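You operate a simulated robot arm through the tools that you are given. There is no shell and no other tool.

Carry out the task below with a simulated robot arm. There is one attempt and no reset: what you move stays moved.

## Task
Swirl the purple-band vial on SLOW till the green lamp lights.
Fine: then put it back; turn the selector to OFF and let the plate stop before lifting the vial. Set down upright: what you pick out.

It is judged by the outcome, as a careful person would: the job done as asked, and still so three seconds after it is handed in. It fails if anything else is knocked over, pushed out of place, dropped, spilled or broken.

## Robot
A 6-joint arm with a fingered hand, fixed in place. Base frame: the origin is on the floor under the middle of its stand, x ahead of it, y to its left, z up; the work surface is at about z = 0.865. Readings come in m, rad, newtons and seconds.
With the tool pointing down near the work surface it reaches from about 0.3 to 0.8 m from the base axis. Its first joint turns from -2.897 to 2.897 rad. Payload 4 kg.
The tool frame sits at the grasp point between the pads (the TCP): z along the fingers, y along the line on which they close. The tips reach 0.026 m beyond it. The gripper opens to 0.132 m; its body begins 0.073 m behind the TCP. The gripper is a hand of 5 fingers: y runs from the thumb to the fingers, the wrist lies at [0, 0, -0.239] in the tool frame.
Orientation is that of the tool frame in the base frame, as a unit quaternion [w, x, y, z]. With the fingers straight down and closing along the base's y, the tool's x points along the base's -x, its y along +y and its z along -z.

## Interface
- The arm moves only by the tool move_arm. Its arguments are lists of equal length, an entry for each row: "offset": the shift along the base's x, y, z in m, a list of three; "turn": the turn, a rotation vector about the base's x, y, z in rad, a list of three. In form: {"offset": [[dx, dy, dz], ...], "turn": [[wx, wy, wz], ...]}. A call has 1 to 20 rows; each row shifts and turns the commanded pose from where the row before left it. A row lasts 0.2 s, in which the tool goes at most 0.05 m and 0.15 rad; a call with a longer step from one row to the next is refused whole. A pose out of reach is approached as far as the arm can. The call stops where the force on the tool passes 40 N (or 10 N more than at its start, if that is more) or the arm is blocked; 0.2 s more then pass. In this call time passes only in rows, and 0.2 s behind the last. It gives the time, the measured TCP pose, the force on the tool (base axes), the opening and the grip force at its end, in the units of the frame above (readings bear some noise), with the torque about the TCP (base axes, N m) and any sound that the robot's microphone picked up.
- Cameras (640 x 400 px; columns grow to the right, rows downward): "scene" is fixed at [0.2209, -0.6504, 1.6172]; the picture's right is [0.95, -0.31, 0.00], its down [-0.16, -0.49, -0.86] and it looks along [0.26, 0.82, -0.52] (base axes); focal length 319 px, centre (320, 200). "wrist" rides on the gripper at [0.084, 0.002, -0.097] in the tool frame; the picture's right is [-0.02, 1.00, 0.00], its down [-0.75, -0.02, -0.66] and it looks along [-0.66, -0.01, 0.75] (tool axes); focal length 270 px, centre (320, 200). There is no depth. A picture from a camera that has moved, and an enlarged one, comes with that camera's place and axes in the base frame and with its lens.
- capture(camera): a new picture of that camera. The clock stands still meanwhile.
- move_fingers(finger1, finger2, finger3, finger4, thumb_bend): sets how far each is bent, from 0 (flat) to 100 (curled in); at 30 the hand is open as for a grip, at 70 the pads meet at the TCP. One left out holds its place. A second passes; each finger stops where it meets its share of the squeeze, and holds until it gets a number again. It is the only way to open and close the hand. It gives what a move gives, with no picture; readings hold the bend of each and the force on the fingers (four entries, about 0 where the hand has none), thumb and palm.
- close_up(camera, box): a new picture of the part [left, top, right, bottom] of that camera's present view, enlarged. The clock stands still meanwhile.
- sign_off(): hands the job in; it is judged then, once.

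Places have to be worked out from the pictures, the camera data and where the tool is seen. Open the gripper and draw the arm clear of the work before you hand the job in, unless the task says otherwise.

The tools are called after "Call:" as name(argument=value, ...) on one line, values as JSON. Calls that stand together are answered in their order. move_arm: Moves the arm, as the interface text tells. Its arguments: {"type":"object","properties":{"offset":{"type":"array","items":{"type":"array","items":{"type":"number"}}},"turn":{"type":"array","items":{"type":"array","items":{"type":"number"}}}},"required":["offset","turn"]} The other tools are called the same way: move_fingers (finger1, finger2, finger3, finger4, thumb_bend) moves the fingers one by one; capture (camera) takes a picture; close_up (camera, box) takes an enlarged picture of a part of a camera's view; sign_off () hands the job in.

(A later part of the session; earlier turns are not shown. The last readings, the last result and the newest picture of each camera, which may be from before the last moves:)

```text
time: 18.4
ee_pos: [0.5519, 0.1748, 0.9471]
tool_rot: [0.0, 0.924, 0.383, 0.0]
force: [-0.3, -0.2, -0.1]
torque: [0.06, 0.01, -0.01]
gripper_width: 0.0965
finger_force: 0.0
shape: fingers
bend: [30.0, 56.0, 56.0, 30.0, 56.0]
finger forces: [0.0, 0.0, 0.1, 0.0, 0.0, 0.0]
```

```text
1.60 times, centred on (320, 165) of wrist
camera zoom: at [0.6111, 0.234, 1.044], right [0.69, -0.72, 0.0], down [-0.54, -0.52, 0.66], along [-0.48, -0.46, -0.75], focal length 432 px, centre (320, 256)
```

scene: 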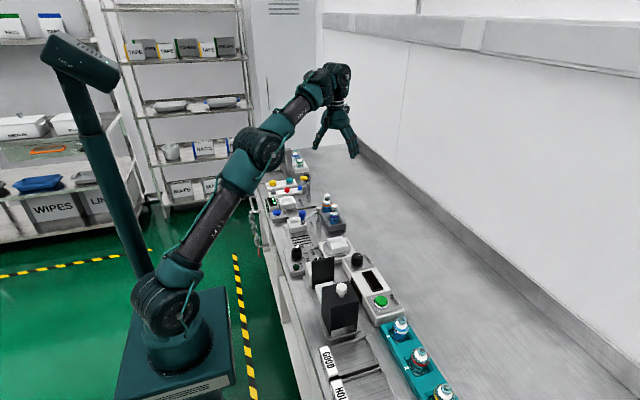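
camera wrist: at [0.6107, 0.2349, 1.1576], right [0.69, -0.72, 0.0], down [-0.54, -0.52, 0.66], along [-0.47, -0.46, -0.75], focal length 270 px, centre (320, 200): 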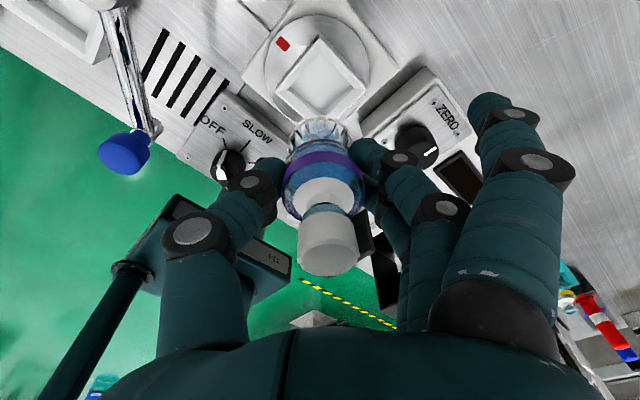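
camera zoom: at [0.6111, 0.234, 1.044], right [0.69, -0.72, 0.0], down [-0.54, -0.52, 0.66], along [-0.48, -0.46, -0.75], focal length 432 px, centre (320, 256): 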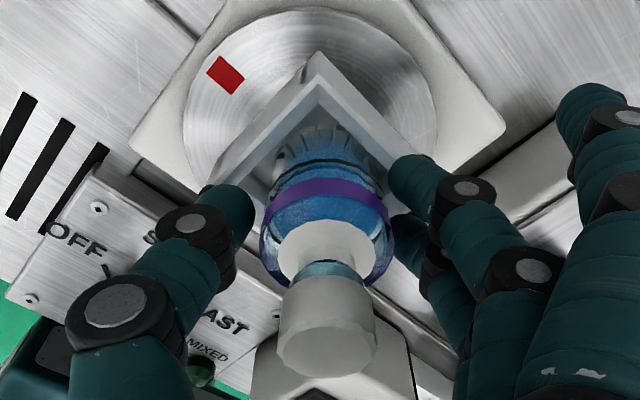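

The vial stands upright and free in the tray, with no force on the fingers. I open a bit more and then rise straight up clear of it.

Call:
move_fingers(finger2=48, finger3=48, thumb_bend=48)

Call:
move_arm(offset=[[0, 0, 0.01], [0, 0, 0.015], [0, 0, 0.02], [0, 0, 0.025], [0, 0, 0.03], [0, 0, 0.03], [0, 0, 0.03]], turn=[[0, 0, 0], [0, 0, 0], [0, 0, 0], [0, 0, 0], [0, 0, 0], [0, 0, 0], [0, 0, 0]])

Call:
capture(camera="wrist")

Call:
close_up(camera="scene", box=[280, 200, 376, 270])

```text
time: 19.4
ee_pos: [0.5512, 0.1743, 0.9473]
tool_rot: [0.0, 0.924, 0.383, 0.0]
force: [0.7, 1.1, -0.5]
torque: [-0.01, 0.01, -0.01]
gripper_width: 0.1096
finger_force: 0.1
shape: fingers
bend: [30.0, 48.0, 48.0, 30.0, 48.0]
finger forces: [0.0, 0.1, 0.1, 0.1, 0.0, 0.0]
```

```text
time: 21.0
ee_pos: [0.5498, 0.1747, 1.1089]
tool_rot: [0.0, 0.924, 0.383, 0.0]
force: [0.3, 0.2, -0.3]
torque: [0.0, 0.01, -0.01]
gripper_width: 0.1098
finger_force: 0.1
shape: fingers
bend: [30.0, 48.0, 48.0, 30.0, 48.0]
finger forces: [0.1, 0.0, 0.0, 0.0, 0.1, 0.0]
```

```text
taken
camera wrist: at [0.6103, 0.2333, 1.2049], right [0.69, -0.72, 0.0], down [-0.54, -0.52, 0.66], along [-0.48, -0.46, -0.75], focal length 270 px, centre (320, 200)
```

wrist: 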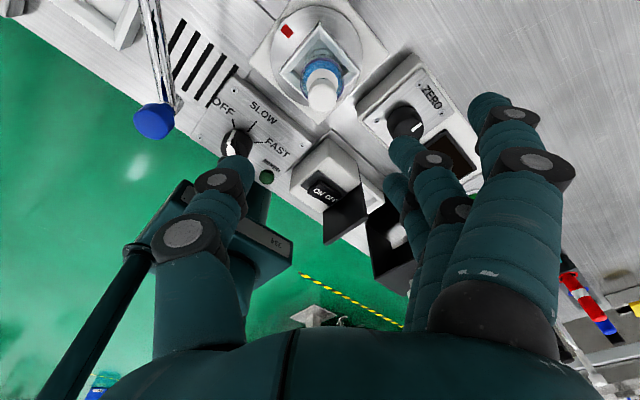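

```text
5.71 times, centred on (328, 235) of scene
camera zoom: at [0.2209, -0.6504, 1.6172], right [0.95, -0.31, 0.0], down [-0.16, -0.49, -0.86], along [0.26, 0.82, -0.52], focal length 1821 px, centre (274, 0)
```

zoom: 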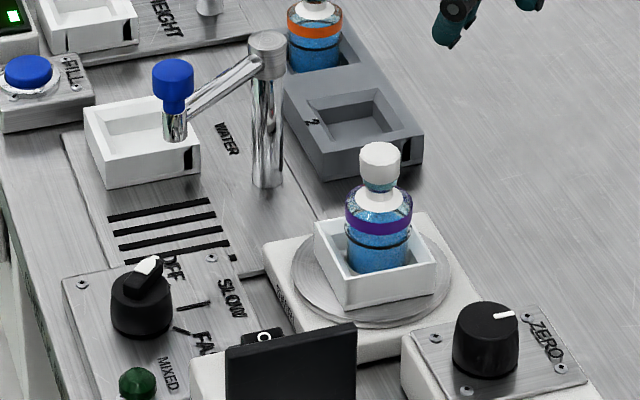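

The vial stands upright in the swirl tray and nothing else moved. Next is the selector: I rotate the hand the other way (fingers toward -x, thumb +x), so the tap stays off the hand's side throughout the turn, and move above the knob at height.

Call:
move_arm(offset=[[-0.007, 0.0008, 0], [-0.007, 0.0008, 0], [-0.007, 0.0008, 0], [-0.007, 0.0008, 0], [-0.007, 0.0008, 0], [-0.007, 0.0008, 0], [-0.007, 0.0008, 0], [-0.007, 0.0008, 0], [-0.007, 0.0008, 0], [-0.007, 0.0008, 0], [-0.007, 0.0008, 0], [-0.007, 0.0008, 0], [-0.007, 0.0008, 0], [-0.007, 0.0008, 0], [-0.007, 0.0008, 0], [-0.007, 0.0008, 0], [-0.007, 0.0008, 0], [-0.007, 0.0008, 0], [-0.007, 0.0008, 0], [-0.007, 0.0008, 0]], turn=[[0, 0, 0.146], [0, 0, 0.146], [0, 0, 0.146], [0, 0, 0.146], [0, 0, 0.146], [0, 0, 0.146], [0, 0, 0.146], [0, 0, 0.146], [0, 0, 0.146], [0, 0, 0.146], [0, 0, 0.146], [0, 0, 0.146], [0, 0, 0.146], [0, 0, 0.146], [0, 0, 0.146], [0, 0, 0.146], [0, 0, 0.146], [0, 0, 0.146], [0, 0, 0.146], [0, 0, 0.146]])

Call:
move_arm(offset=[[-0.004, 0, 0], [0, 0, 0], [0, 0, 0], [0, 0, 0], [0, 0, 0], [0, 0, 0]], turn=[[0, 0, 0.1475], [0, 0, 0.1475], [0, 0, 0.1475], [0, 0, 0.1475], [0, 0, 0.1475], [0, 0, 0.1475]])

Call:
capture(camera="wrist")

Call:
capture(camera="scene")

```text
time: 25.2
ee_pos: [0.4101, 0.1913, 1.1082]
tool_rot: [0.0, -0.28, 0.96, 0.0]
force: [-0.8, 0.0, 0.7]
torque: [-0.03, 0.01, 0.01]
gripper_width: 0.1097
finger_force: 0.0
shape: fingers
bend: [30.0, 48.0, 48.0, 30.0, 48.0]
finger forces: [0.1, 0.1, 0.0, 0.1, 0.1, 0.1]
```

```text
time: 26.6
ee_pos: [0.4059, 0.1918, 1.1068]
tool_rot: [0.0, -0.663, 0.748, 0.0]
force: [0.2, -0.3, -0.4]
torque: [0.01, 0.0, -0.03]
gripper_width: 0.1098
finger_force: 0.1
shape: fingers
bend: [30.0, 48.0, 48.0, 30.0, 48.0]
finger forces: [0.0, 0.0, 0.0, 0.0, 0.1, 0.0]
```

```text
taken
camera wrist: at [0.3939, 0.108, 1.2036], right [-0.99, 0.14, 0.0], down [0.1, 0.75, 0.66], along [0.09, 0.65, -0.75], focal length 270 px, centre (320, 200)
```

wrist: 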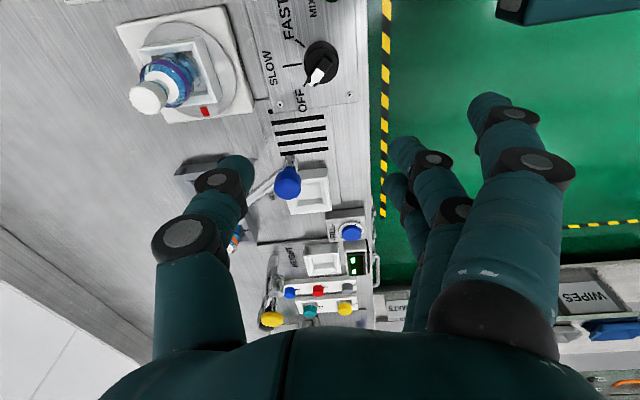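

```text
taken
```

scene: 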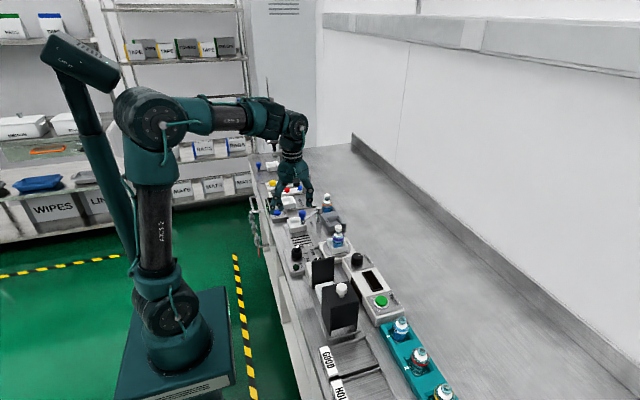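

I zoom on the selector from this new angle to fix its centre and height.

Call:
close_up(camera="wrist", box=[240, 0, 380, 120])

Call:
close_up(camera="scene", box=[280, 235, 328, 275])

Call:
close_up(camera="wrist", box=[100, 0, 400, 240])

```text
3.33 times, centred on (310, 60) of wrist
camera zoom: at [0.3939, 0.108, 1.2036], right [-0.99, 0.14, 0.0], down [0.1, 0.75, 0.66], along [0.09, 0.65, -0.75], focal length 901 px, centre (353, 667)
```

zoom: 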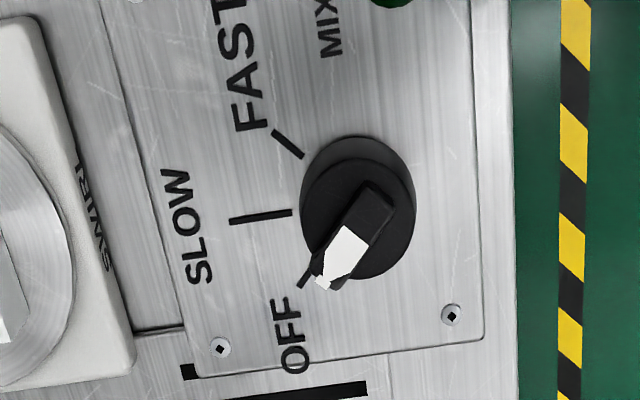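

```text
10.00 times, centred on (304, 255) of scene
camera zoom: at [0.2209, -0.6504, 1.6172], right [0.95, -0.31, 0.0], down [-0.16, -0.49, -0.86], along [0.26, 0.82, -0.52], focal length 3187 px, centre (480, -350)
```

zoom: 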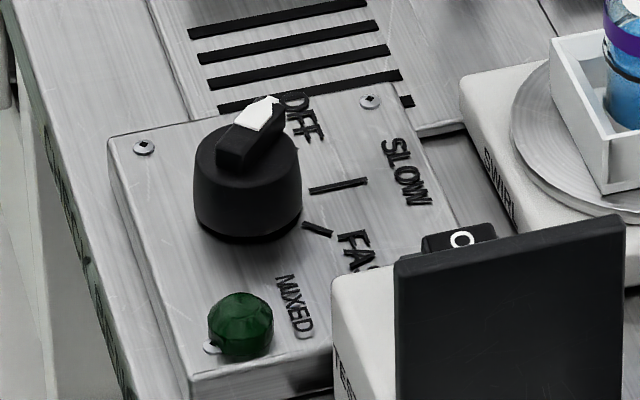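

```text
1.67 times, centred on (250, 120) of wrist
camera zoom: at [0.3939, 0.108, 1.2036], right [-0.99, 0.14, 0.0], down [0.1, 0.75, 0.66], along [0.09, 0.65, -0.75], focal length 450 px, centre (437, 333)
```

zoom: 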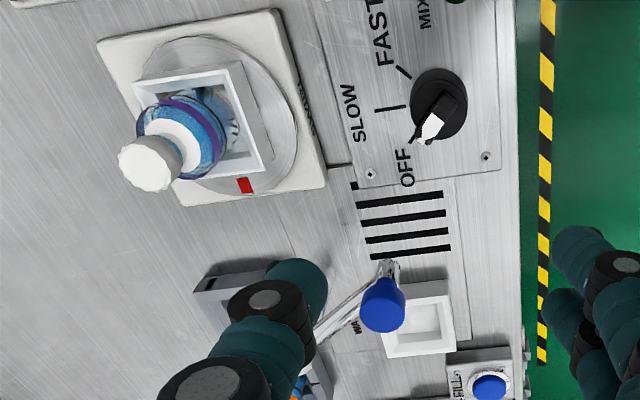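

The knob's centre works out at about (0.4035, 0.188), its top at z 0.903 and the panel at about 0.878. I shift slightly and descend partway, then check clearance to the tap and lamp.

Call:
move_arm(offset=[[-0.002, -0.003, 0], [0, 0, -0.03], [0, 0, -0.03], [0, 0, -0.03], [0, 0, -0.03]], turn=[[0, 0, 0], [0, 0, 0], [0, 0, 0], [0, 0, 0], [0, 0, 0]])

Call:
capture(camera="wrist")

Call:
close_up(camera="scene", box=[256, 180, 368, 270])

```text
time: 27.8
ee_pos: [0.4045, 0.1889, 0.9861]
tool_rot: [0.0, -0.663, 0.748, 0.001]
force: [0.3, -0.2, 0.1]
torque: [0.01, 0.01, 0.0]
gripper_width: 0.1094
finger_force: 0.1
shape: fingers
bend: [30.0, 48.0, 48.0, 30.0, 48.0]
finger forces: [0.1, 0.0, 0.0, 0.0, 0.0, 0.1]
```

```text
taken
camera wrist: at [0.3911, 0.1048, 1.0838], right [-0.99, 0.14, 0.0], down [0.11, 0.75, 0.66], along [0.09, 0.65, -0.75], focal length 270 px, centre (320, 200)
```

wrist: 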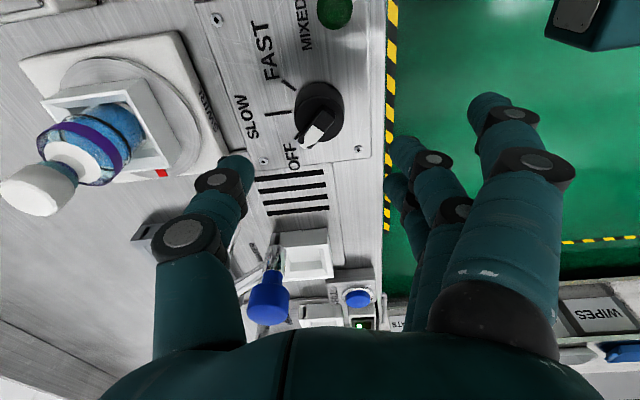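

```text
4.44 times, centred on (312, 225) of scene
camera zoom: at [0.2209, -0.6504, 1.6172], right [0.95, -0.31, 0.0], down [-0.16, -0.49, -0.86], along [0.26, 0.82, -0.52], focal length 1416 px, centre (356, 89)
```

zoom: 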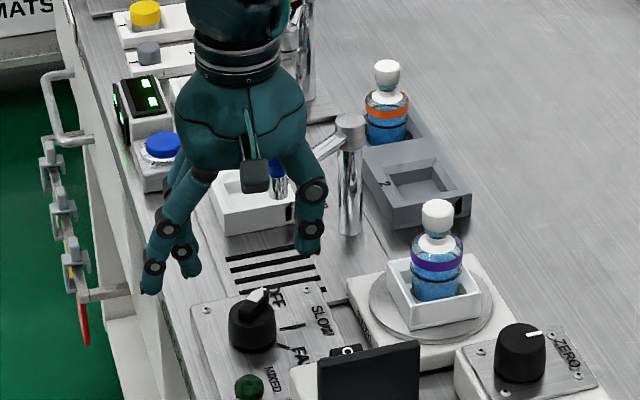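

The camera block on the palm is clear of the tap and the knob lies directly beneath the hand. I continue down to TCP z of about 0.911.

Call:
move_arm(offset=[[0, 0, -0.025], [0, 0, -0.02], [0, 0, -0.018], [0, 0, -0.012]], turn=[[0, 0, 0], [0, 0, 0], [0, 0, 0], [0, 0, 0]])

Call:
capture(camera="wrist")

Call:
close_up(camera="scene", box=[264, 200, 344, 270])

```text
time: 28.8
ee_pos: [0.4036, 0.1866, 0.9129]
tool_rot: [0.002, -0.663, 0.749, -0.001]
force: [-5.8, -2.2, 24.9]
torque: [-0.27, -1.17, -0.17]
gripper_width: 0.109
finger_force: 12.6
shape: fingers
bend: [30.0, 48.0, 48.0, 30.0, 49.0]
finger forces: [0.0, 0.0, 0.0, 0.0, 25.4, 0.0]
```

```text
taken
camera wrist: at [0.3914, 0.1031, 1.0093], right [-0.99, 0.14, 0.0], down [0.1, 0.74, 0.66], along [0.1, 0.65, -0.75], focal length 270 px, centre (320, 200)
```

wrist: 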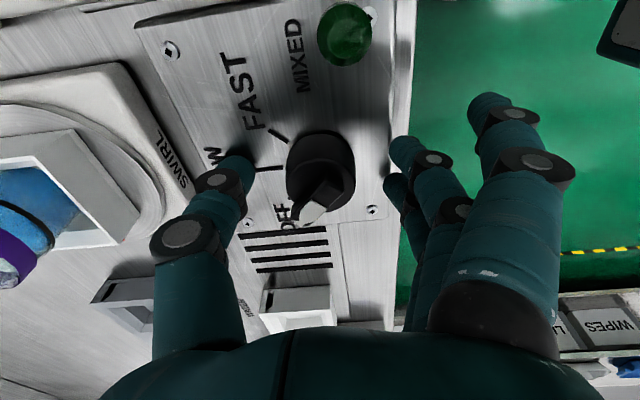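

```text
5.71 times, centred on (304, 235) of scene
camera zoom: at [0.2209, -0.6504, 1.6172], right [0.95, -0.31, 0.0], down [-0.16, -0.49, -0.86], along [0.26, 0.82, -0.52], focal length 1821 px, centre (411, 0)
```

zoom: 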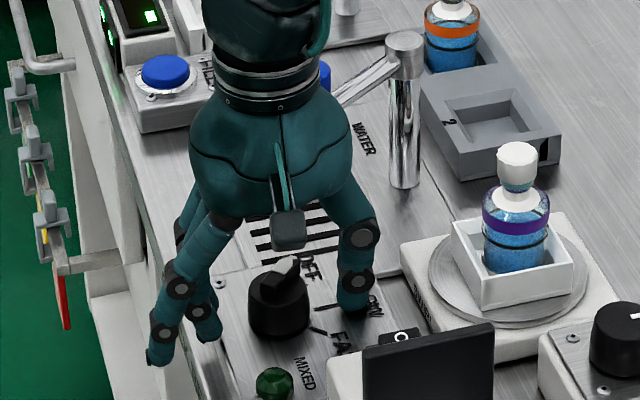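

The thumb tip is pressing on the panel (about 25 N), so the panel sits a little higher than I judged. I back off upward right away by 6 mm.

Call:
move_arm(offset=[[0, 0, 0.006]], turn=[[0, 0, 0]])

Call:
close_up(camera="scene", box=[280, 225, 328, 270])

Call:
close_up(camera="wrist", box=[180, 60, 460, 260])

```text
time: 29.2
ee_pos: [0.4023, 0.1881, 0.9159]
tool_rot: [-0.001, -0.663, 0.748, 0.0]
force: [0.0, -0.7, -0.1]
torque: [-0.02, -0.02, 0.0]
gripper_width: 0.1106
finger_force: 0.1
shape: fingers
bend: [30.0, 48.0, 48.0, 30.0, 48.0]
finger forces: [0.0, 0.0, 0.0, 0.0, 0.0, 0.0]
```

```text
8.89 times, centred on (304, 248) of scene
camera zoom: at [0.2209, -0.6504, 1.6172], right [0.95, -0.31, 0.0], down [-0.16, -0.49, -0.86], along [0.26, 0.82, -0.52], focal length 2833 px, centre (462, -222)
```

zoom: 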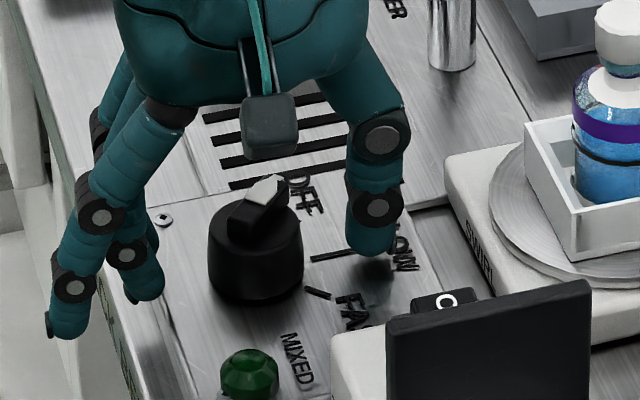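

```text
2.00 times, centred on (320, 160) of wrist
camera zoom: at [0.3911, 0.1039, 1.0132], right [-0.99, 0.14, 0.0], down [0.11, 0.75, 0.66], along [0.09, 0.65, -0.75], focal length 541 px, centre (320, 280)
```

zoom: 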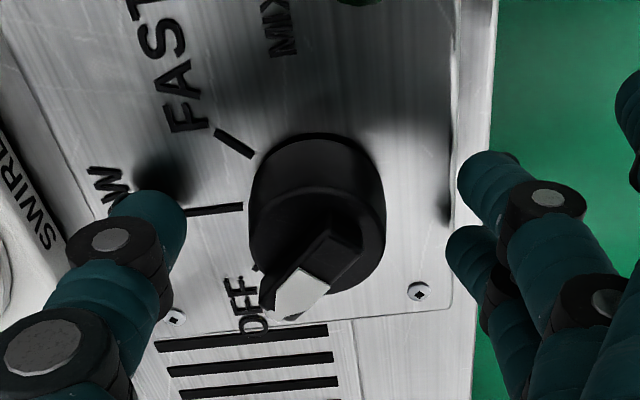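

The force is gone and the knob is centred under the TCP in both directions. I close thumb and fingers 2 and 3 partway, watching the readings.

Call:
move_fingers(finger2=57, finger3=57, thumb_bend=57)

Call:
close_up(camera="wrist", box=[180, 60, 460, 260])

Call:
close_up(camera="scene", box=[280, 225, 328, 270])

```text
time: 30.2
ee_pos: [0.404, 0.1876, 0.9161]
tool_rot: [-0.001, -0.664, 0.748, 0.001]
force: [-0.7, 0.6, -1.1]
torque: [-0.01, -0.01, 0.02]
gripper_width: 0.0975
finger_force: 0.1
shape: fingers
bend: [30.0, 56.0, 56.0, 30.0, 56.0]
finger forces: [0.0, 0.0, 0.1, 0.1, 0.0, 0.1]
```

```text
2.00 times, centred on (320, 160) of wrist
camera zoom: at [0.3912, 0.1039, 1.0136], right [-0.99, 0.14, 0.0], down [0.11, 0.75, 0.66], along [0.09, 0.65, -0.75], focal length 541 px, centre (320, 280)
```

zoom: 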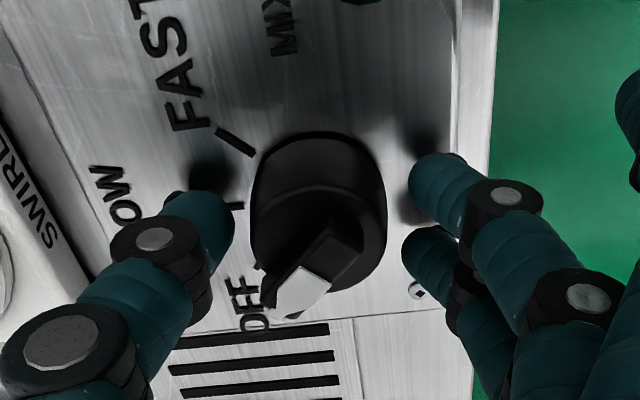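

```text
8.89 times, centred on (304, 248) of scene
camera zoom: at [0.2209, -0.6504, 1.6172], right [0.95, -0.31, 0.0], down [-0.16, -0.49, -0.86], along [0.26, 0.82, -0.52], focal length 2833 px, centre (462, -222)
```

zoom: 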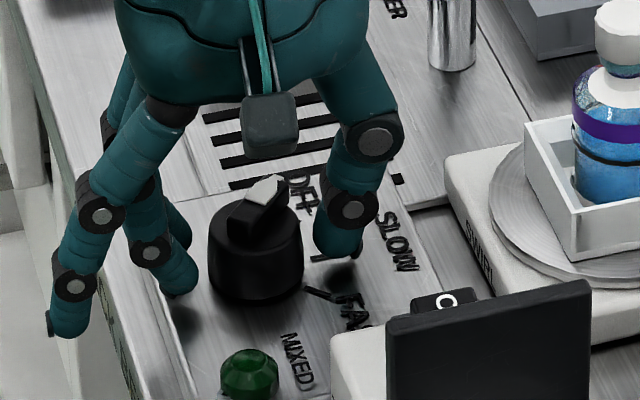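

Both sides approach the knob evenly with no contact so far. I close to grip it.

Call:
move_fingers(finger2=72, finger3=72, thumb_bend=72)

Call:
close_up(camera="wrist", box=[180, 60, 460, 260])

Call:
close_up(camera="scene", box=[280, 225, 328, 270])

```text
time: 31.2
ee_pos: [0.4043, 0.1879, 0.9163]
tool_rot: [0.0, -0.663, 0.748, 0.0]
force: [3.1, -0.8, -6.7]
torque: [0.0, 0.07, 0.0]
gripper_width: 0.0903
finger_force: 13.3
shape: fingers
bend: [30.0, 62.0, 63.0, 30.0, 64.0]
finger forces: [0.0, 6.0, 6.1, 0.1, 14.5, 0.0]
```

```text
2.00 times, centred on (320, 160) of wrist
camera zoom: at [0.3913, 0.1039, 1.0135], right [-0.99, 0.14, 0.0], down [0.11, 0.75, 0.66], along [0.09, 0.65, -0.75], focal length 541 px, centre (320, 280)
```

zoom: 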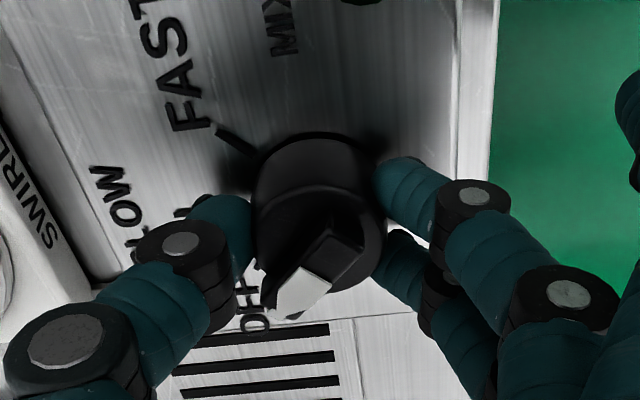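

```text
8.89 times, centred on (304, 248) of scene
camera zoom: at [0.2209, -0.6504, 1.6172], right [0.95, -0.31, 0.0], down [-0.16, -0.49, -0.86], along [0.26, 0.82, -0.52], focal length 2833 px, centre (462, -222)
```

zoom: 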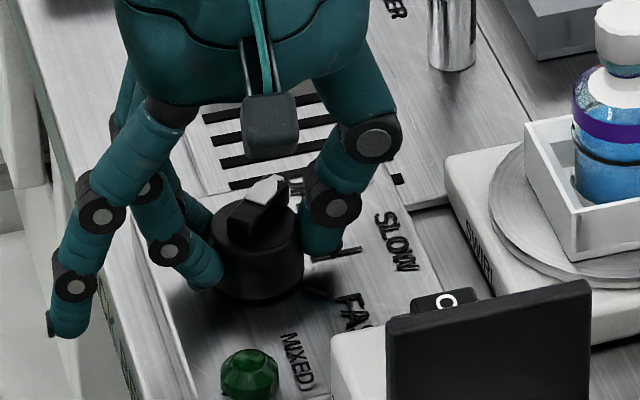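

Firm grip on the knob (about 13 N). I turn clockwise (seen from above) in steps toward SLOW, first 0.42 rad, checking that the knob follows.

Call:
move_arm(offset=[[0, 0, 0], [0, 0, 0], [0, 0, 0], [0, 0, 0]], turn=[[0, 0, -0.1], [0, 0, -0.11], [0, 0, -0.11], [0, 0, -0.1]])

Call:
close_up(camera="scene", box=[280, 225, 328, 270])

Call:
close_up(camera="wrist", box=[180, 60, 460, 260])

```text
time: 32.2
ee_pos: [0.4049, 0.1887, 0.9176]
tool_rot: [0.0, -0.492, 0.871, -0.001]
force: [1.1, -6.8, -9.5]
torque: [-0.09, 0.09, 0.03]
gripper_width: 0.0907
finger_force: 13.1
shape: fingers
bend: [30.0, 62.0, 63.0, 30.0, 64.0]
finger forces: [0.1, 6.4, 4.9, 0.0, 14.9, 0.1]
```

```text
8.89 times, centred on (304, 248) of scene
camera zoom: at [0.2209, -0.6504, 1.6172], right [0.95, -0.31, 0.0], down [-0.16, -0.49, -0.86], along [0.26, 0.82, -0.52], focal length 2833 px, centre (462, -222)
```

zoom: 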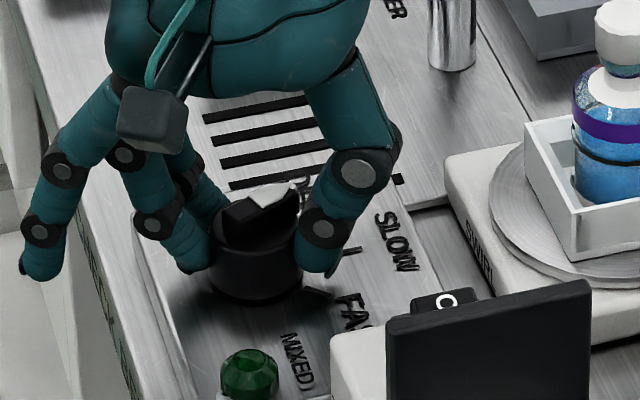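

```text
2.00 times, centred on (320, 160) of wrist
camera zoom: at [0.3583, 0.1168, 1.0138], right [-0.85, 0.53, 0.0], down [0.4, 0.64, 0.66], along [0.35, 0.56, -0.75], focal length 541 px, centre (320, 280)
```

zoom: 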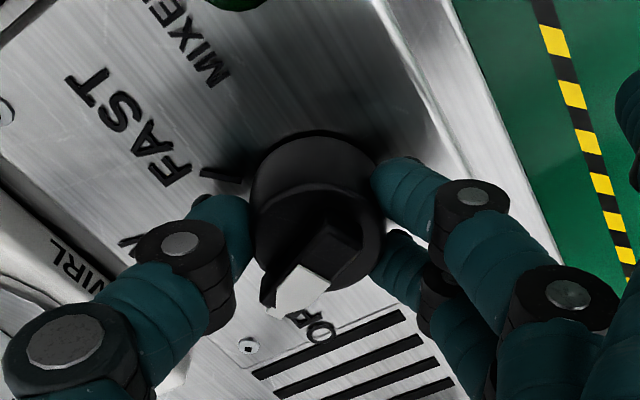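

The knob follows the hand exactly and the tap is well clear. I turn the remaining ~0.36 rad to SLOW.

Call:
move_arm(offset=[[0, 0, 0], [0, 0, 0], [0, 0, 0], [0, 0, 0]], turn=[[0, 0, -0.1], [0, 0, -0.1], [0, 0, -0.1], [0, 0, -0.065]])

Call:
close_up(camera="scene", box=[280, 220, 376, 275])

Call:
close_up(camera="wrist", box=[140, 20, 460, 220])

```text
time: 33.2
ee_pos: [0.4031, 0.1873, 0.9175]
tool_rot: [0.0, -0.326, 0.945, -0.001]
force: [-2.7, -4.9, -12.3]
torque: [-0.03, 0.12, 0.0]
gripper_width: 0.0903
finger_force: 13.1
shape: fingers
bend: [30.0, 62.0, 63.0, 30.0, 64.0]
finger forces: [0.1, 6.6, 5.0, 0.0, 13.9, 0.1]
```

```text
6.67 times, centred on (328, 248) of scene
camera zoom: at [0.2209, -0.6504, 1.6172], right [0.95, -0.31, 0.0], down [-0.16, -0.49, -0.86], along [0.26, 0.82, -0.52], focal length 2125 px, centre (267, -117)
```

zoom: 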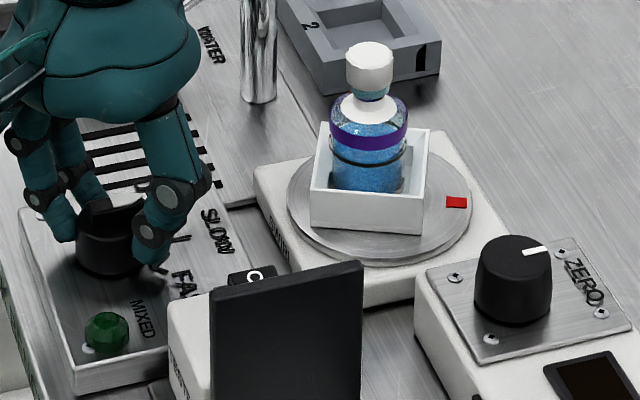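

```text
2.00 times, centred on (300, 120) of wrist
camera zoom: at [0.3362, 0.1376, 1.0143], right [-0.6, 0.8, 0.0], down [0.6, 0.45, 0.66], along [0.53, 0.39, -0.75], focal length 541 px, centre (360, 360)
```

zoom: 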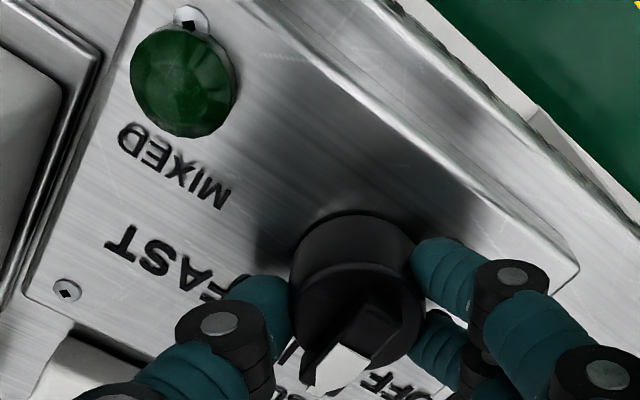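

The red mark has moved, so the plate is turning on SLOW, and the lamp is still dark. I keep hold of the knob and let time pass while watching the lamp.

Call:
move_arm(offset=[[0, 0, 0], [0, 0, 0], [0, 0, 0], [0, 0, 0], [0, 0, 0], [0, 0, 0], [0, 0, 0], [0, 0, 0], [0, 0, 0], [0, 0, 0]], turn=[[0, 0, 0], [0, 0, 0], [0, 0, 0], [0, 0, 0], [0, 0, 0], [0, 0, 0], [0, 0, 0], [0, 0, 0], [0, 0, 0], [0, 0, 0]])

Call:
close_up(camera="scene", box=[280, 220, 376, 275])

```text
time: 35.4
ee_pos: [0.4048, 0.1883, 0.9183]
tool_rot: [0.0, -0.326, 0.945, 0.0]
force: [-4.7, -5.0, -13.0]
torque: [-0.03, 0.16, 0.01]
gripper_width: 0.0908
finger_force: 12.7
shape: fingers
bend: [30.0, 62.0, 63.0, 30.0, 64.0]
finger forces: [0.0, 6.9, 5.2, 0.0, 13.2, 0.0]
```

```text
6.67 times, centred on (328, 248) of scene
camera zoom: at [0.2209, -0.6504, 1.6172], right [0.95, -0.31, 0.0], down [-0.16, -0.49, -0.86], along [0.26, 0.82, -0.52], focal length 2125 px, centre (267, -117)
```

zoom: 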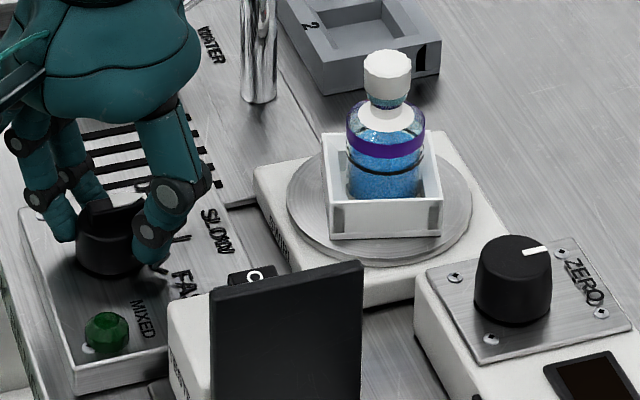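

The tray is orbiting and the lamp is still dark. I keep waiting in short spells.

Call:
move_arm(offset=[[0, 0, 0], [0, 0, 0], [0, 0, 0], [0, 0, 0], [0, 0, 0], [0, 0, 0], [0, 0, 0], [0, 0, 0], [0, 0, 0], [0, 0, 0]], turn=[[0, 0, 0], [0, 0, 0], [0, 0, 0], [0, 0, 0], [0, 0, 0], [0, 0, 0], [0, 0, 0], [0, 0, 0], [0, 0, 0], [0, 0, 0]])

Call:
close_up(camera="scene", box=[280, 220, 376, 275])

```text
time: 37.6
ee_pos: [0.4037, 0.1882, 0.9176]
tool_rot: [0.0, -0.326, 0.945, 0.0]
force: [-4.2, -4.9, -12.8]
torque: [-0.03, 0.15, 0.0]
gripper_width: 0.0907
finger_force: 12.6
shape: fingers
bend: [30.0, 62.0, 63.0, 30.0, 64.0]
finger forces: [0.0, 6.9, 5.2, 0.1, 13.2, 0.0]
```

```text
6.67 times, centred on (328, 248) of scene
camera zoom: at [0.2209, -0.6504, 1.6172], right [0.95, -0.31, 0.0], down [-0.16, -0.49, -0.86], along [0.26, 0.82, -0.52], focal length 2125 px, centre (267, -117)
```

zoom: 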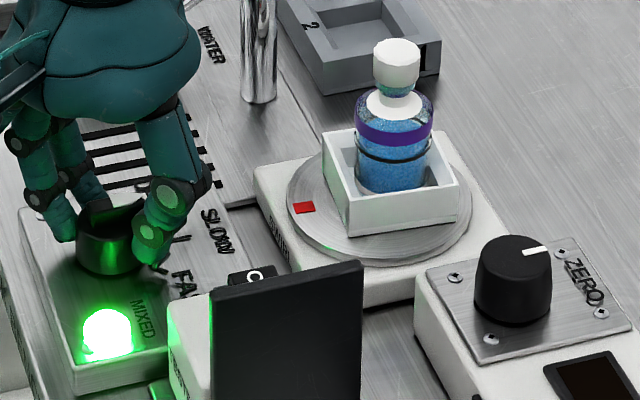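

The green lamp is lit, so I turn the selector back counter-clockwise by the same 45° to OFF at once.

Call:
move_arm(offset=[[0, 0, 0], [0, 0, 0], [0, 0, 0], [0, 0, 0], [0, 0, 0], [0, 0, 0]], turn=[[0, 0, 0.13], [0, 0, 0.14], [0, 0, 0.14], [0, 0, 0.14], [0, 0, 0.14], [0, 0, 0.105]])

Call:
close_up(camera="scene", box=[280, 220, 376, 275])

Call:
close_up(camera="wrist", box=[180, 60, 460, 260])

```text
time: 39.0
ee_pos: [0.406, 0.1877, 0.9183]
tool_rot: [0.0, -0.667, 0.745, 0.0]
force: [-3.0, -6.5, -11.1]
torque: [-0.15, 0.09, -0.11]
gripper_width: 0.0896
finger_force: 13.5
shape: fingers
bend: [30.0, 61.0, 62.0, 30.0, 65.0]
finger forces: [0.0, 7.8, 6.7, 0.0, 11.9, 0.0]
```

```text
6.67 times, centred on (328, 248) of scene
camera zoom: at [0.2209, -0.6504, 1.6172], right [0.95, -0.31, 0.0], down [-0.16, -0.49, -0.86], along [0.26, 0.82, -0.52], focal length 2125 px, centre (267, -117)
```

zoom: 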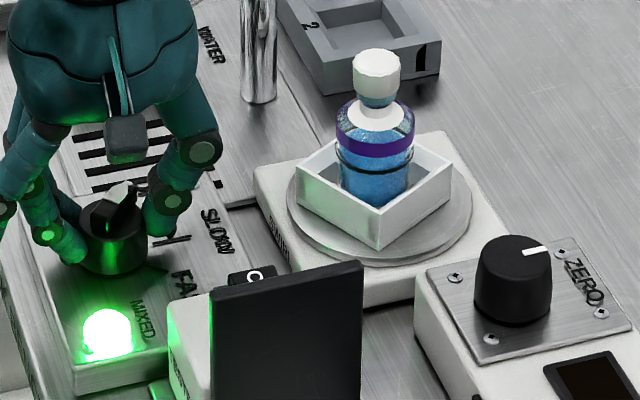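

```text
2.00 times, centred on (320, 160) of wrist
camera zoom: at [0.3933, 0.1047, 1.0153], right [-0.99, 0.13, 0.0], down [0.1, 0.75, 0.66], along [0.09, 0.65, -0.75], focal length 541 px, centre (320, 280)
```

zoom: 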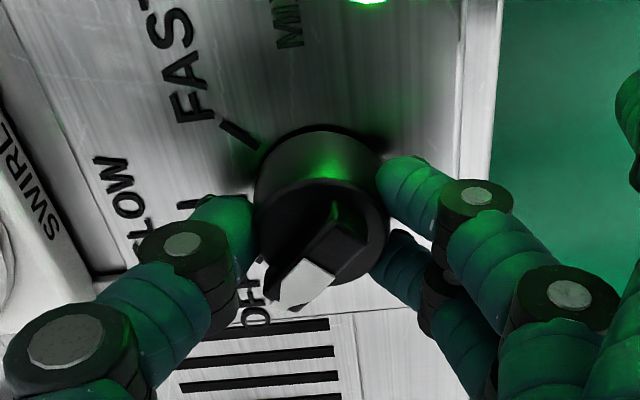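

The selector looks back at OFF, against its stop (slight torque). I let time pass to see whether the plate stops.

Call:
move_arm(offset=[[0, 0, 0], [0, 0, 0], [0, 0, 0], [0, 0, 0], [0, 0, 0], [0, 0, 0], [0, 0, 0], [0, 0, 0], [0, 0, 0], [0, 0, 0]], turn=[[0, 0, 0], [0, 0, 0], [0, 0, 0], [0, 0, 0], [0, 0, 0], [0, 0, 0], [0, 0, 0], [0, 0, 0], [0, 0, 0], [0, 0, 0]])

Call:
close_up(camera="scene", box=[280, 220, 376, 275])

Call:
move_arm(offset=[[0, 0, 0], [0, 0, 0], [0, 0, 0], [0, 0, 0], [0, 0, 0]], turn=[[0, 0, 0], [0, 0, 0], [0, 0, 0], [0, 0, 0], [0, 0, 0]])

Call:
close_up(camera="scene", box=[280, 220, 376, 275])

```text
time: 41.2
ee_pos: [0.4042, 0.1888, 0.9184]
tool_rot: [-0.001, -0.666, 0.746, 0.0]
force: [-1.0, -7.3, -10.4]
torque: [-0.12, 0.04, -0.1]
gripper_width: 0.0901
finger_force: 13.2
shape: fingers
bend: [30.0, 61.0, 62.0, 30.0, 65.0]
finger forces: [0.0, 7.3, 6.4, 0.1, 13.0, 0.0]
```

```text
6.67 times, centred on (328, 248) of scene
camera zoom: at [0.2209, -0.6504, 1.6172], right [0.95, -0.31, 0.0], down [-0.16, -0.49, -0.86], along [0.26, 0.82, -0.52], focal length 2125 px, centre (267, -117)
```

zoom: 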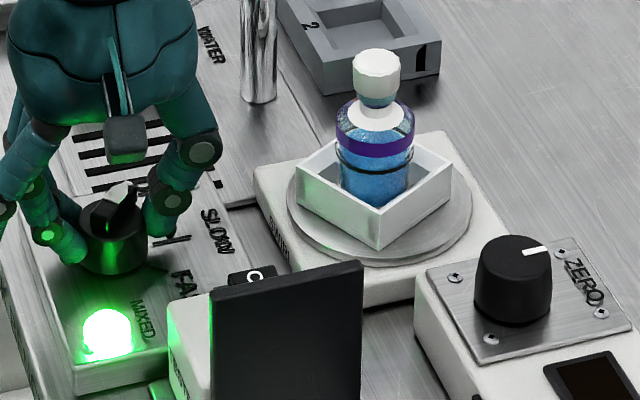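

```text
time: 42.4
ee_pos: [0.4057, 0.1882, 0.9183]
tool_rot: [-0.001, -0.667, 0.745, 0.001]
force: [-1.2, -6.9, -10.2]
torque: [-0.12, 0.07, -0.06]
gripper_width: 0.0898
finger_force: 13.3
shape: fingers
bend: [30.0, 61.0, 62.0, 30.0, 65.0]
finger forces: [0.0, 7.4, 6.3, 0.0, 13.0, 0.0]
```

```text
6.67 times, centred on (328, 248) of scene
camera zoom: at [0.2209, -0.6504, 1.6172], right [0.95, -0.31, 0.0], down [-0.16, -0.49, -0.86], along [0.26, 0.82, -0.52], focal length 2125 px, centre (267, -117)
```

zoom: 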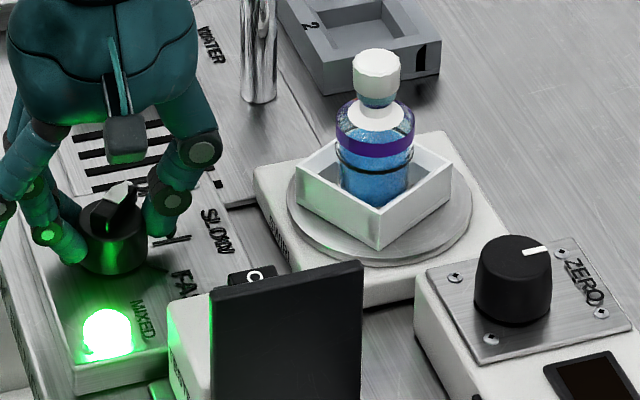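

The plate has not moved between 39.0 s and 42.4 s, so it has stopped, and the lamp stays lit. I release the knob and rise clear.

Call:
move_fingers(finger2=52, finger3=52, thumb_bend=52)

Call:
move_arm(offset=[[0, 0, 0.01], [0, 0, 0.02], [0, 0, 0.03], [0, 0, 0.03], [0, 0, 0.03], [0, 0, 0.03], [0, 0, 0.03]], turn=[[0, 0, 0], [0, 0, 0], [0, 0, 0], [0, 0, 0], [0, 0, 0], [0, 0, 0], [0, 0, 0]])

Call:
capture(camera="wrist")

Call:
close_up(camera="scene", box=[280, 220, 376, 275])

```text
time: 43.4
ee_pos: [0.4048, 0.1883, 0.9186]
tool_rot: [0.0, -0.667, 0.745, 0.0]
force: [-0.1, -0.5, 0.0]
torque: [0.01, 0.03, 0.01]
gripper_width: 0.1033
finger_force: 0.0
shape: fingers
bend: [30.0, 52.0, 52.0, 30.0, 52.0]
finger forces: [0.0, 0.1, 0.0, 0.0, 0.0, 0.1]
```

```text
time: 45.0
ee_pos: [0.4023, 0.189, 1.0984]
tool_rot: [0.0, -0.666, 0.746, -0.001]
force: [0.0, -0.6, 0.1]
torque: [-0.01, -0.02, 0.0]
gripper_width: 0.1031
finger_force: 0.1
shape: fingers
bend: [30.0, 52.0, 52.0, 30.0, 52.0]
finger forces: [0.1, 0.0, 0.0, 0.1, 0.0, 0.0]
```

```text
taken
camera wrist: at [0.3909, 0.1046, 1.1957], right [-0.99, 0.13, 0.0], down [0.1, 0.75, 0.66], along [0.09, 0.65, -0.75], focal length 270 px, centre (320, 200)
```

wrist: 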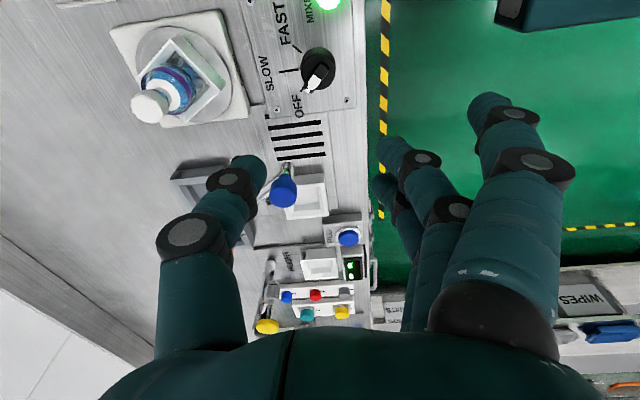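

```text
6.67 times, centred on (328, 248) of scene
camera zoom: at [0.2209, -0.6504, 1.6172], right [0.95, -0.31, 0.0], down [-0.16, -0.49, -0.86], along [0.26, 0.82, -0.52], focal length 2125 px, centre (267, -117)
```

zoom: 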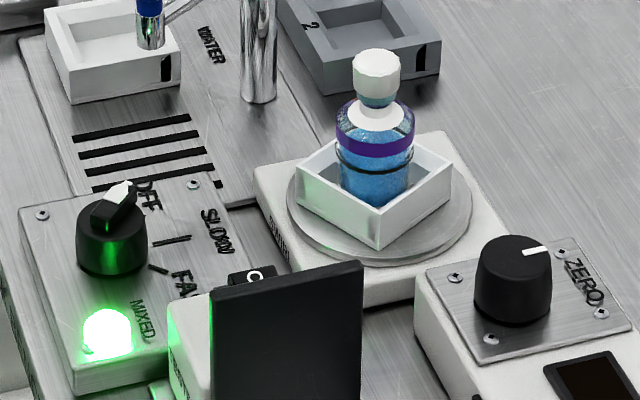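

The selector reads OFF, the plate is at rest, and the vial stands upright in the tray, now about (0.545, 0.174). I return the hand to the earlier diagonal yaw above the vial, staying high.

Call:
move_arm(offset=[[0.007, -0.0007, 0], [0.007, -0.0007, 0], [0.007, -0.0007, 0], [0.007, -0.0007, 0], [0.007, -0.0007, 0], [0.007, -0.0007, 0], [0.007, -0.0007, 0], [0.007, -0.0007, 0], [0.007, -0.0007, 0], [0.007, -0.0007, 0], [0.007, -0.0007, 0], [0.007, -0.0007, 0], [0.007, -0.0007, 0], [0.007, -0.0007, 0], [0.007, -0.0007, 0], [0.007, -0.0007, 0], [0.007, -0.0007, 0], [0.007, -0.0007, 0], [0.007, -0.0007, 0], [0.007, -0.0007, 0]], turn=[[0, 0, -0.1467], [0, 0, -0.1467], [0, 0, -0.1467], [0, 0, -0.1467], [0, 0, -0.1467], [0, 0, -0.1467], [0, 0, -0.1467], [0, 0, -0.1467], [0, 0, -0.1467], [0, 0, -0.1467], [0, 0, -0.1467], [0, 0, -0.1467], [0, 0, -0.1467], [0, 0, -0.1467], [0, 0, -0.1467], [0, 0, -0.1467], [0, 0, -0.1467], [0, 0, -0.1467], [0, 0, -0.1467], [0, 0, -0.1467]])

Call:
move_arm(offset=[[0, 0, 0], [0, 0, 0], [0, 0, 0], [0, 0, 0], [0, 0, 0], [0, 0, 0]], turn=[[0, 0, -0.1467], [0, 0, -0.1467], [0, 0, -0.1467], [0, 0, -0.1467], [0, 0, -0.1467], [0, 0, -0.1467]])

Call:
capture(camera="wrist")

Call:
close_up(camera="wrist", box=[250, 0, 400, 125])

Call:
close_up(camera="scene", box=[280, 180, 400, 270])

```text
time: 49.2
ee_pos: [0.5437, 0.1749, 1.097]
tool_rot: [0.0, 0.673, 0.74, 0.0]
force: [-1.1, 0.0, 0.1]
torque: [0.02, 0.01, 0.05]
gripper_width: 0.103
finger_force: 0.1
shape: fingers
bend: [30.0, 52.0, 52.0, 30.0, 52.0]
finger forces: [0.0, 0.0, 0.0, 0.0, 0.0, 0.0]
```

```text
time: 50.6
ee_pos: [0.5446, 0.1746, 1.0984]
tool_rot: [0.0, 0.925, 0.381, 0.0]
force: [0.3, 0.6, 0.0]
torque: [-0.01, 0.03, -0.02]
gripper_width: 0.1029
finger_force: 0.0
shape: fingers
bend: [30.0, 52.0, 52.0, 30.0, 52.0]
finger forces: [0.0, 0.0, 0.0, 0.0, 0.0, 0.0]
```

```text
taken
camera wrist: at [0.6058, 0.2336, 1.1946], right [0.69, -0.72, 0.0], down [-0.54, -0.52, 0.66], along [-0.48, -0.45, -0.75], focal length 270 px, centre (320, 200)
```

wrist: 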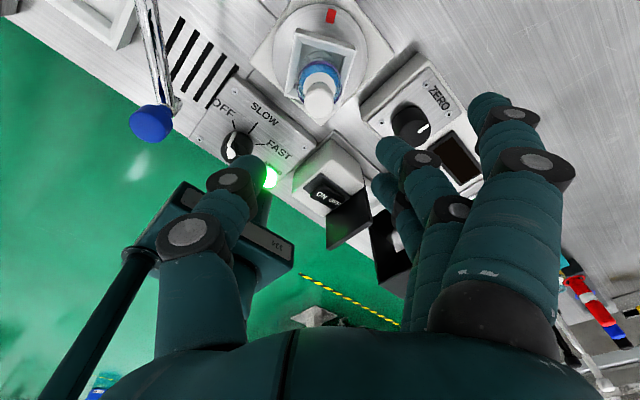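

```text
3.20 times, centred on (325, 62) of wrist
camera zoom: at [0.6058, 0.2336, 1.1946], right [0.69, -0.72, 0.0], down [-0.54, -0.52, 0.66], along [-0.48, -0.45, -0.75], focal length 865 px, centre (304, 640)
```

zoom: 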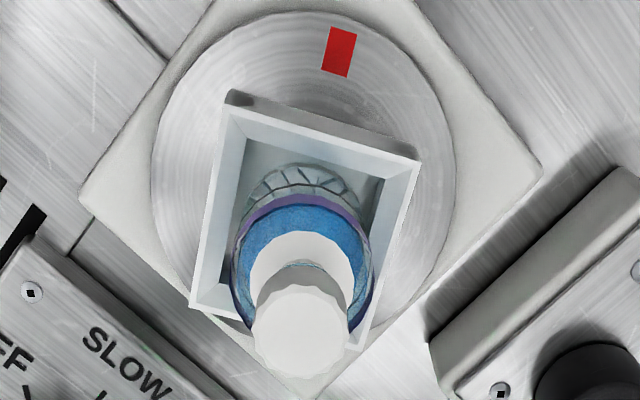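

```text
4.44 times, centred on (340, 225) of scene
camera zoom: at [0.2209, -0.6504, 1.6172], right [0.95, -0.31, 0.0], down [-0.16, -0.49, -0.86], along [0.26, 0.82, -0.52], focal length 1416 px, centre (231, 89)
```

zoom: 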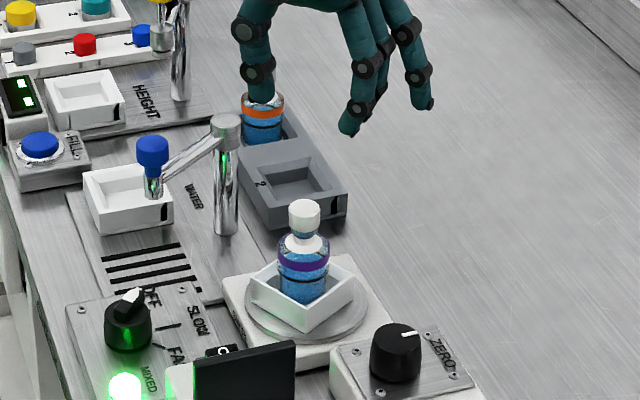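

The vial's cap lies within about 1 mm of the TCP's vertical line. I open the fingers a bit for clearance and descend around it, checking once on the way.

Call:
move_fingers(finger2=46, finger3=46, thumb_bend=46)

Call:
move_arm(offset=[[0, 0, -0.025], [0, 0, -0.03], [0, 0, -0.03], [0, 0, -0.02]], turn=[[0, 0, 0], [0, 0, 0], [0, 0, 0], [0, 0, 0]])

Call:
capture(camera="wrist")

Call:
close_up(camera="scene", box=[300, 200, 380, 260])

```text
time: 51.6
ee_pos: [0.5455, 0.1741, 1.0976]
tool_rot: [0.0, 0.924, 0.383, 0.0]
force: [-0.7, 1.1, -0.6]
torque: [0.02, -0.06, -0.03]
gripper_width: 0.1126
finger_force: 0.1
shape: fingers
bend: [30.0, 46.0, 46.0, 30.0, 46.0]
finger forces: [0.0, 0.0, 0.1, 0.1, 0.0, 0.1]
```

```text
time: 52.6
ee_pos: [0.5438, 0.1754, 0.9931]
tool_rot: [0.001, 0.924, 0.382, -0.001]
force: [1.1, -0.6, -0.2]
torque: [0.03, -0.01, 0.02]
gripper_width: 0.113
finger_force: 0.2
shape: fingers
bend: [30.0, 46.0, 46.0, 30.0, 46.0]
finger forces: [0.0, 0.1, 0.0, 0.1, 0.0, 0.0]
```

```text
taken
camera wrist: at [0.6039, 0.2333, 1.0902], right [0.69, -0.72, 0.0], down [-0.54, -0.52, 0.66], along [-0.47, -0.46, -0.75], focal length 270 px, centre (320, 200)
```

wrist: 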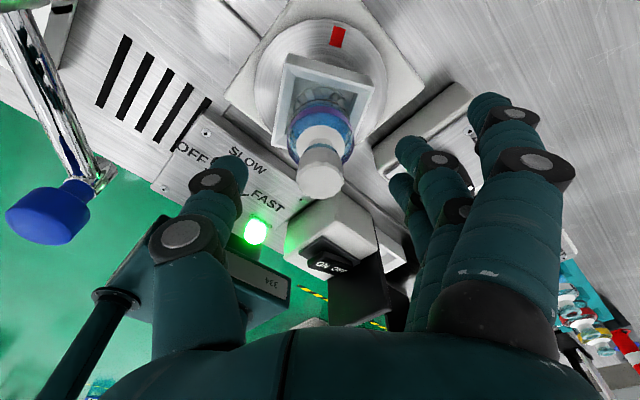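

```text
6.67 times, centred on (340, 230) of scene
camera zoom: at [0.2209, -0.6504, 1.6172], right [0.95, -0.31, 0.0], down [-0.16, -0.49, -0.86], along [0.26, 0.82, -0.52], focal length 2125 px, centre (187, 0)
```

zoom: 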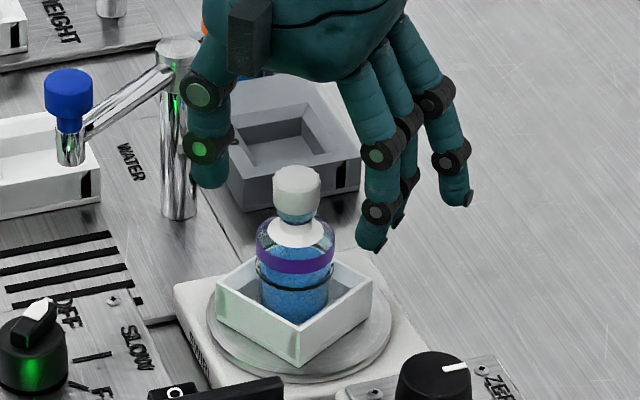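

Alignment is good. I lower to TCP z of about 0.952, a little higher on the body than before since the tray walls now lie under the fingers.

Call:
move_arm(offset=[[0, 0, -0.015], [0, 0, -0.013], [0, 0, -0.009], [0, 0, -0.004]], turn=[[0, 0, 0], [0, 0, 0], [0, 0, 0], [0, 0, 0]])

Call:
close_up(camera="wrist", box=[160, 40, 480, 290])

Call:
close_up(camera="scene", box=[312, 215, 368, 258])

```text
time: 53.6
ee_pos: [0.5445, 0.1748, 0.9512]
tool_rot: [0.0, 0.924, 0.383, 0.0]
force: [0.2, -0.1, -0.4]
torque: [-0.01, -0.01, -0.01]
gripper_width: 0.1131
finger_force: 0.0
shape: fingers
bend: [30.0, 46.0, 46.0, 30.0, 46.0]
finger forces: [0.0, 0.1, 0.0, 0.1, 0.0, 0.1]
```

```text
1.60 times, centred on (320, 165) of wrist
camera zoom: at [0.6048, 0.2338, 1.0485], right [0.69, -0.72, 0.0], down [-0.54, -0.52, 0.66], along [-0.48, -0.46, -0.75], focal length 432 px, centre (320, 256)
```

zoom: 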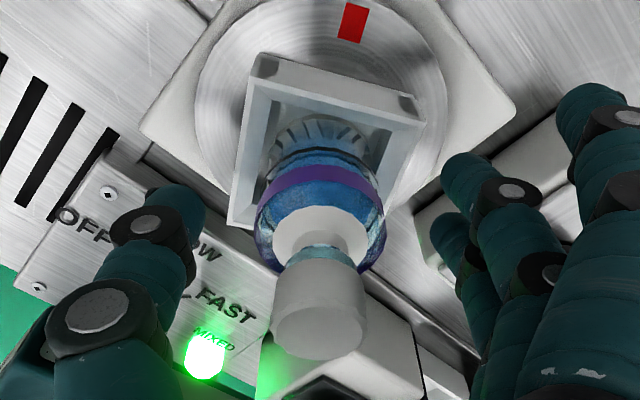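

```text
9.30 times, centred on (340, 236) of scene
camera zoom: at [0.2209, -0.6504, 1.6172], right [0.95, -0.31, 0.0], down [-0.16, -0.49, -0.86], along [0.26, 0.82, -0.52], focal length 2964 px, centre (134, -140)
```

zoom: 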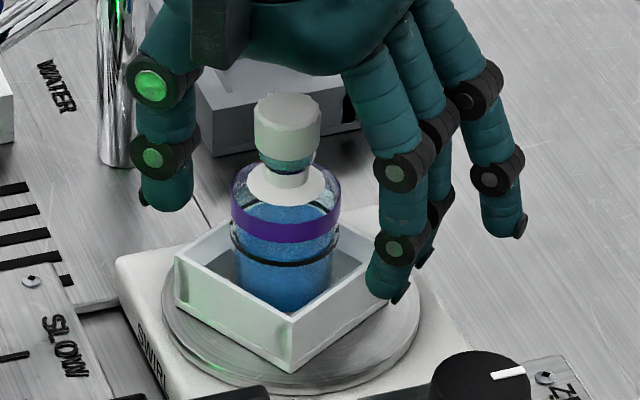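

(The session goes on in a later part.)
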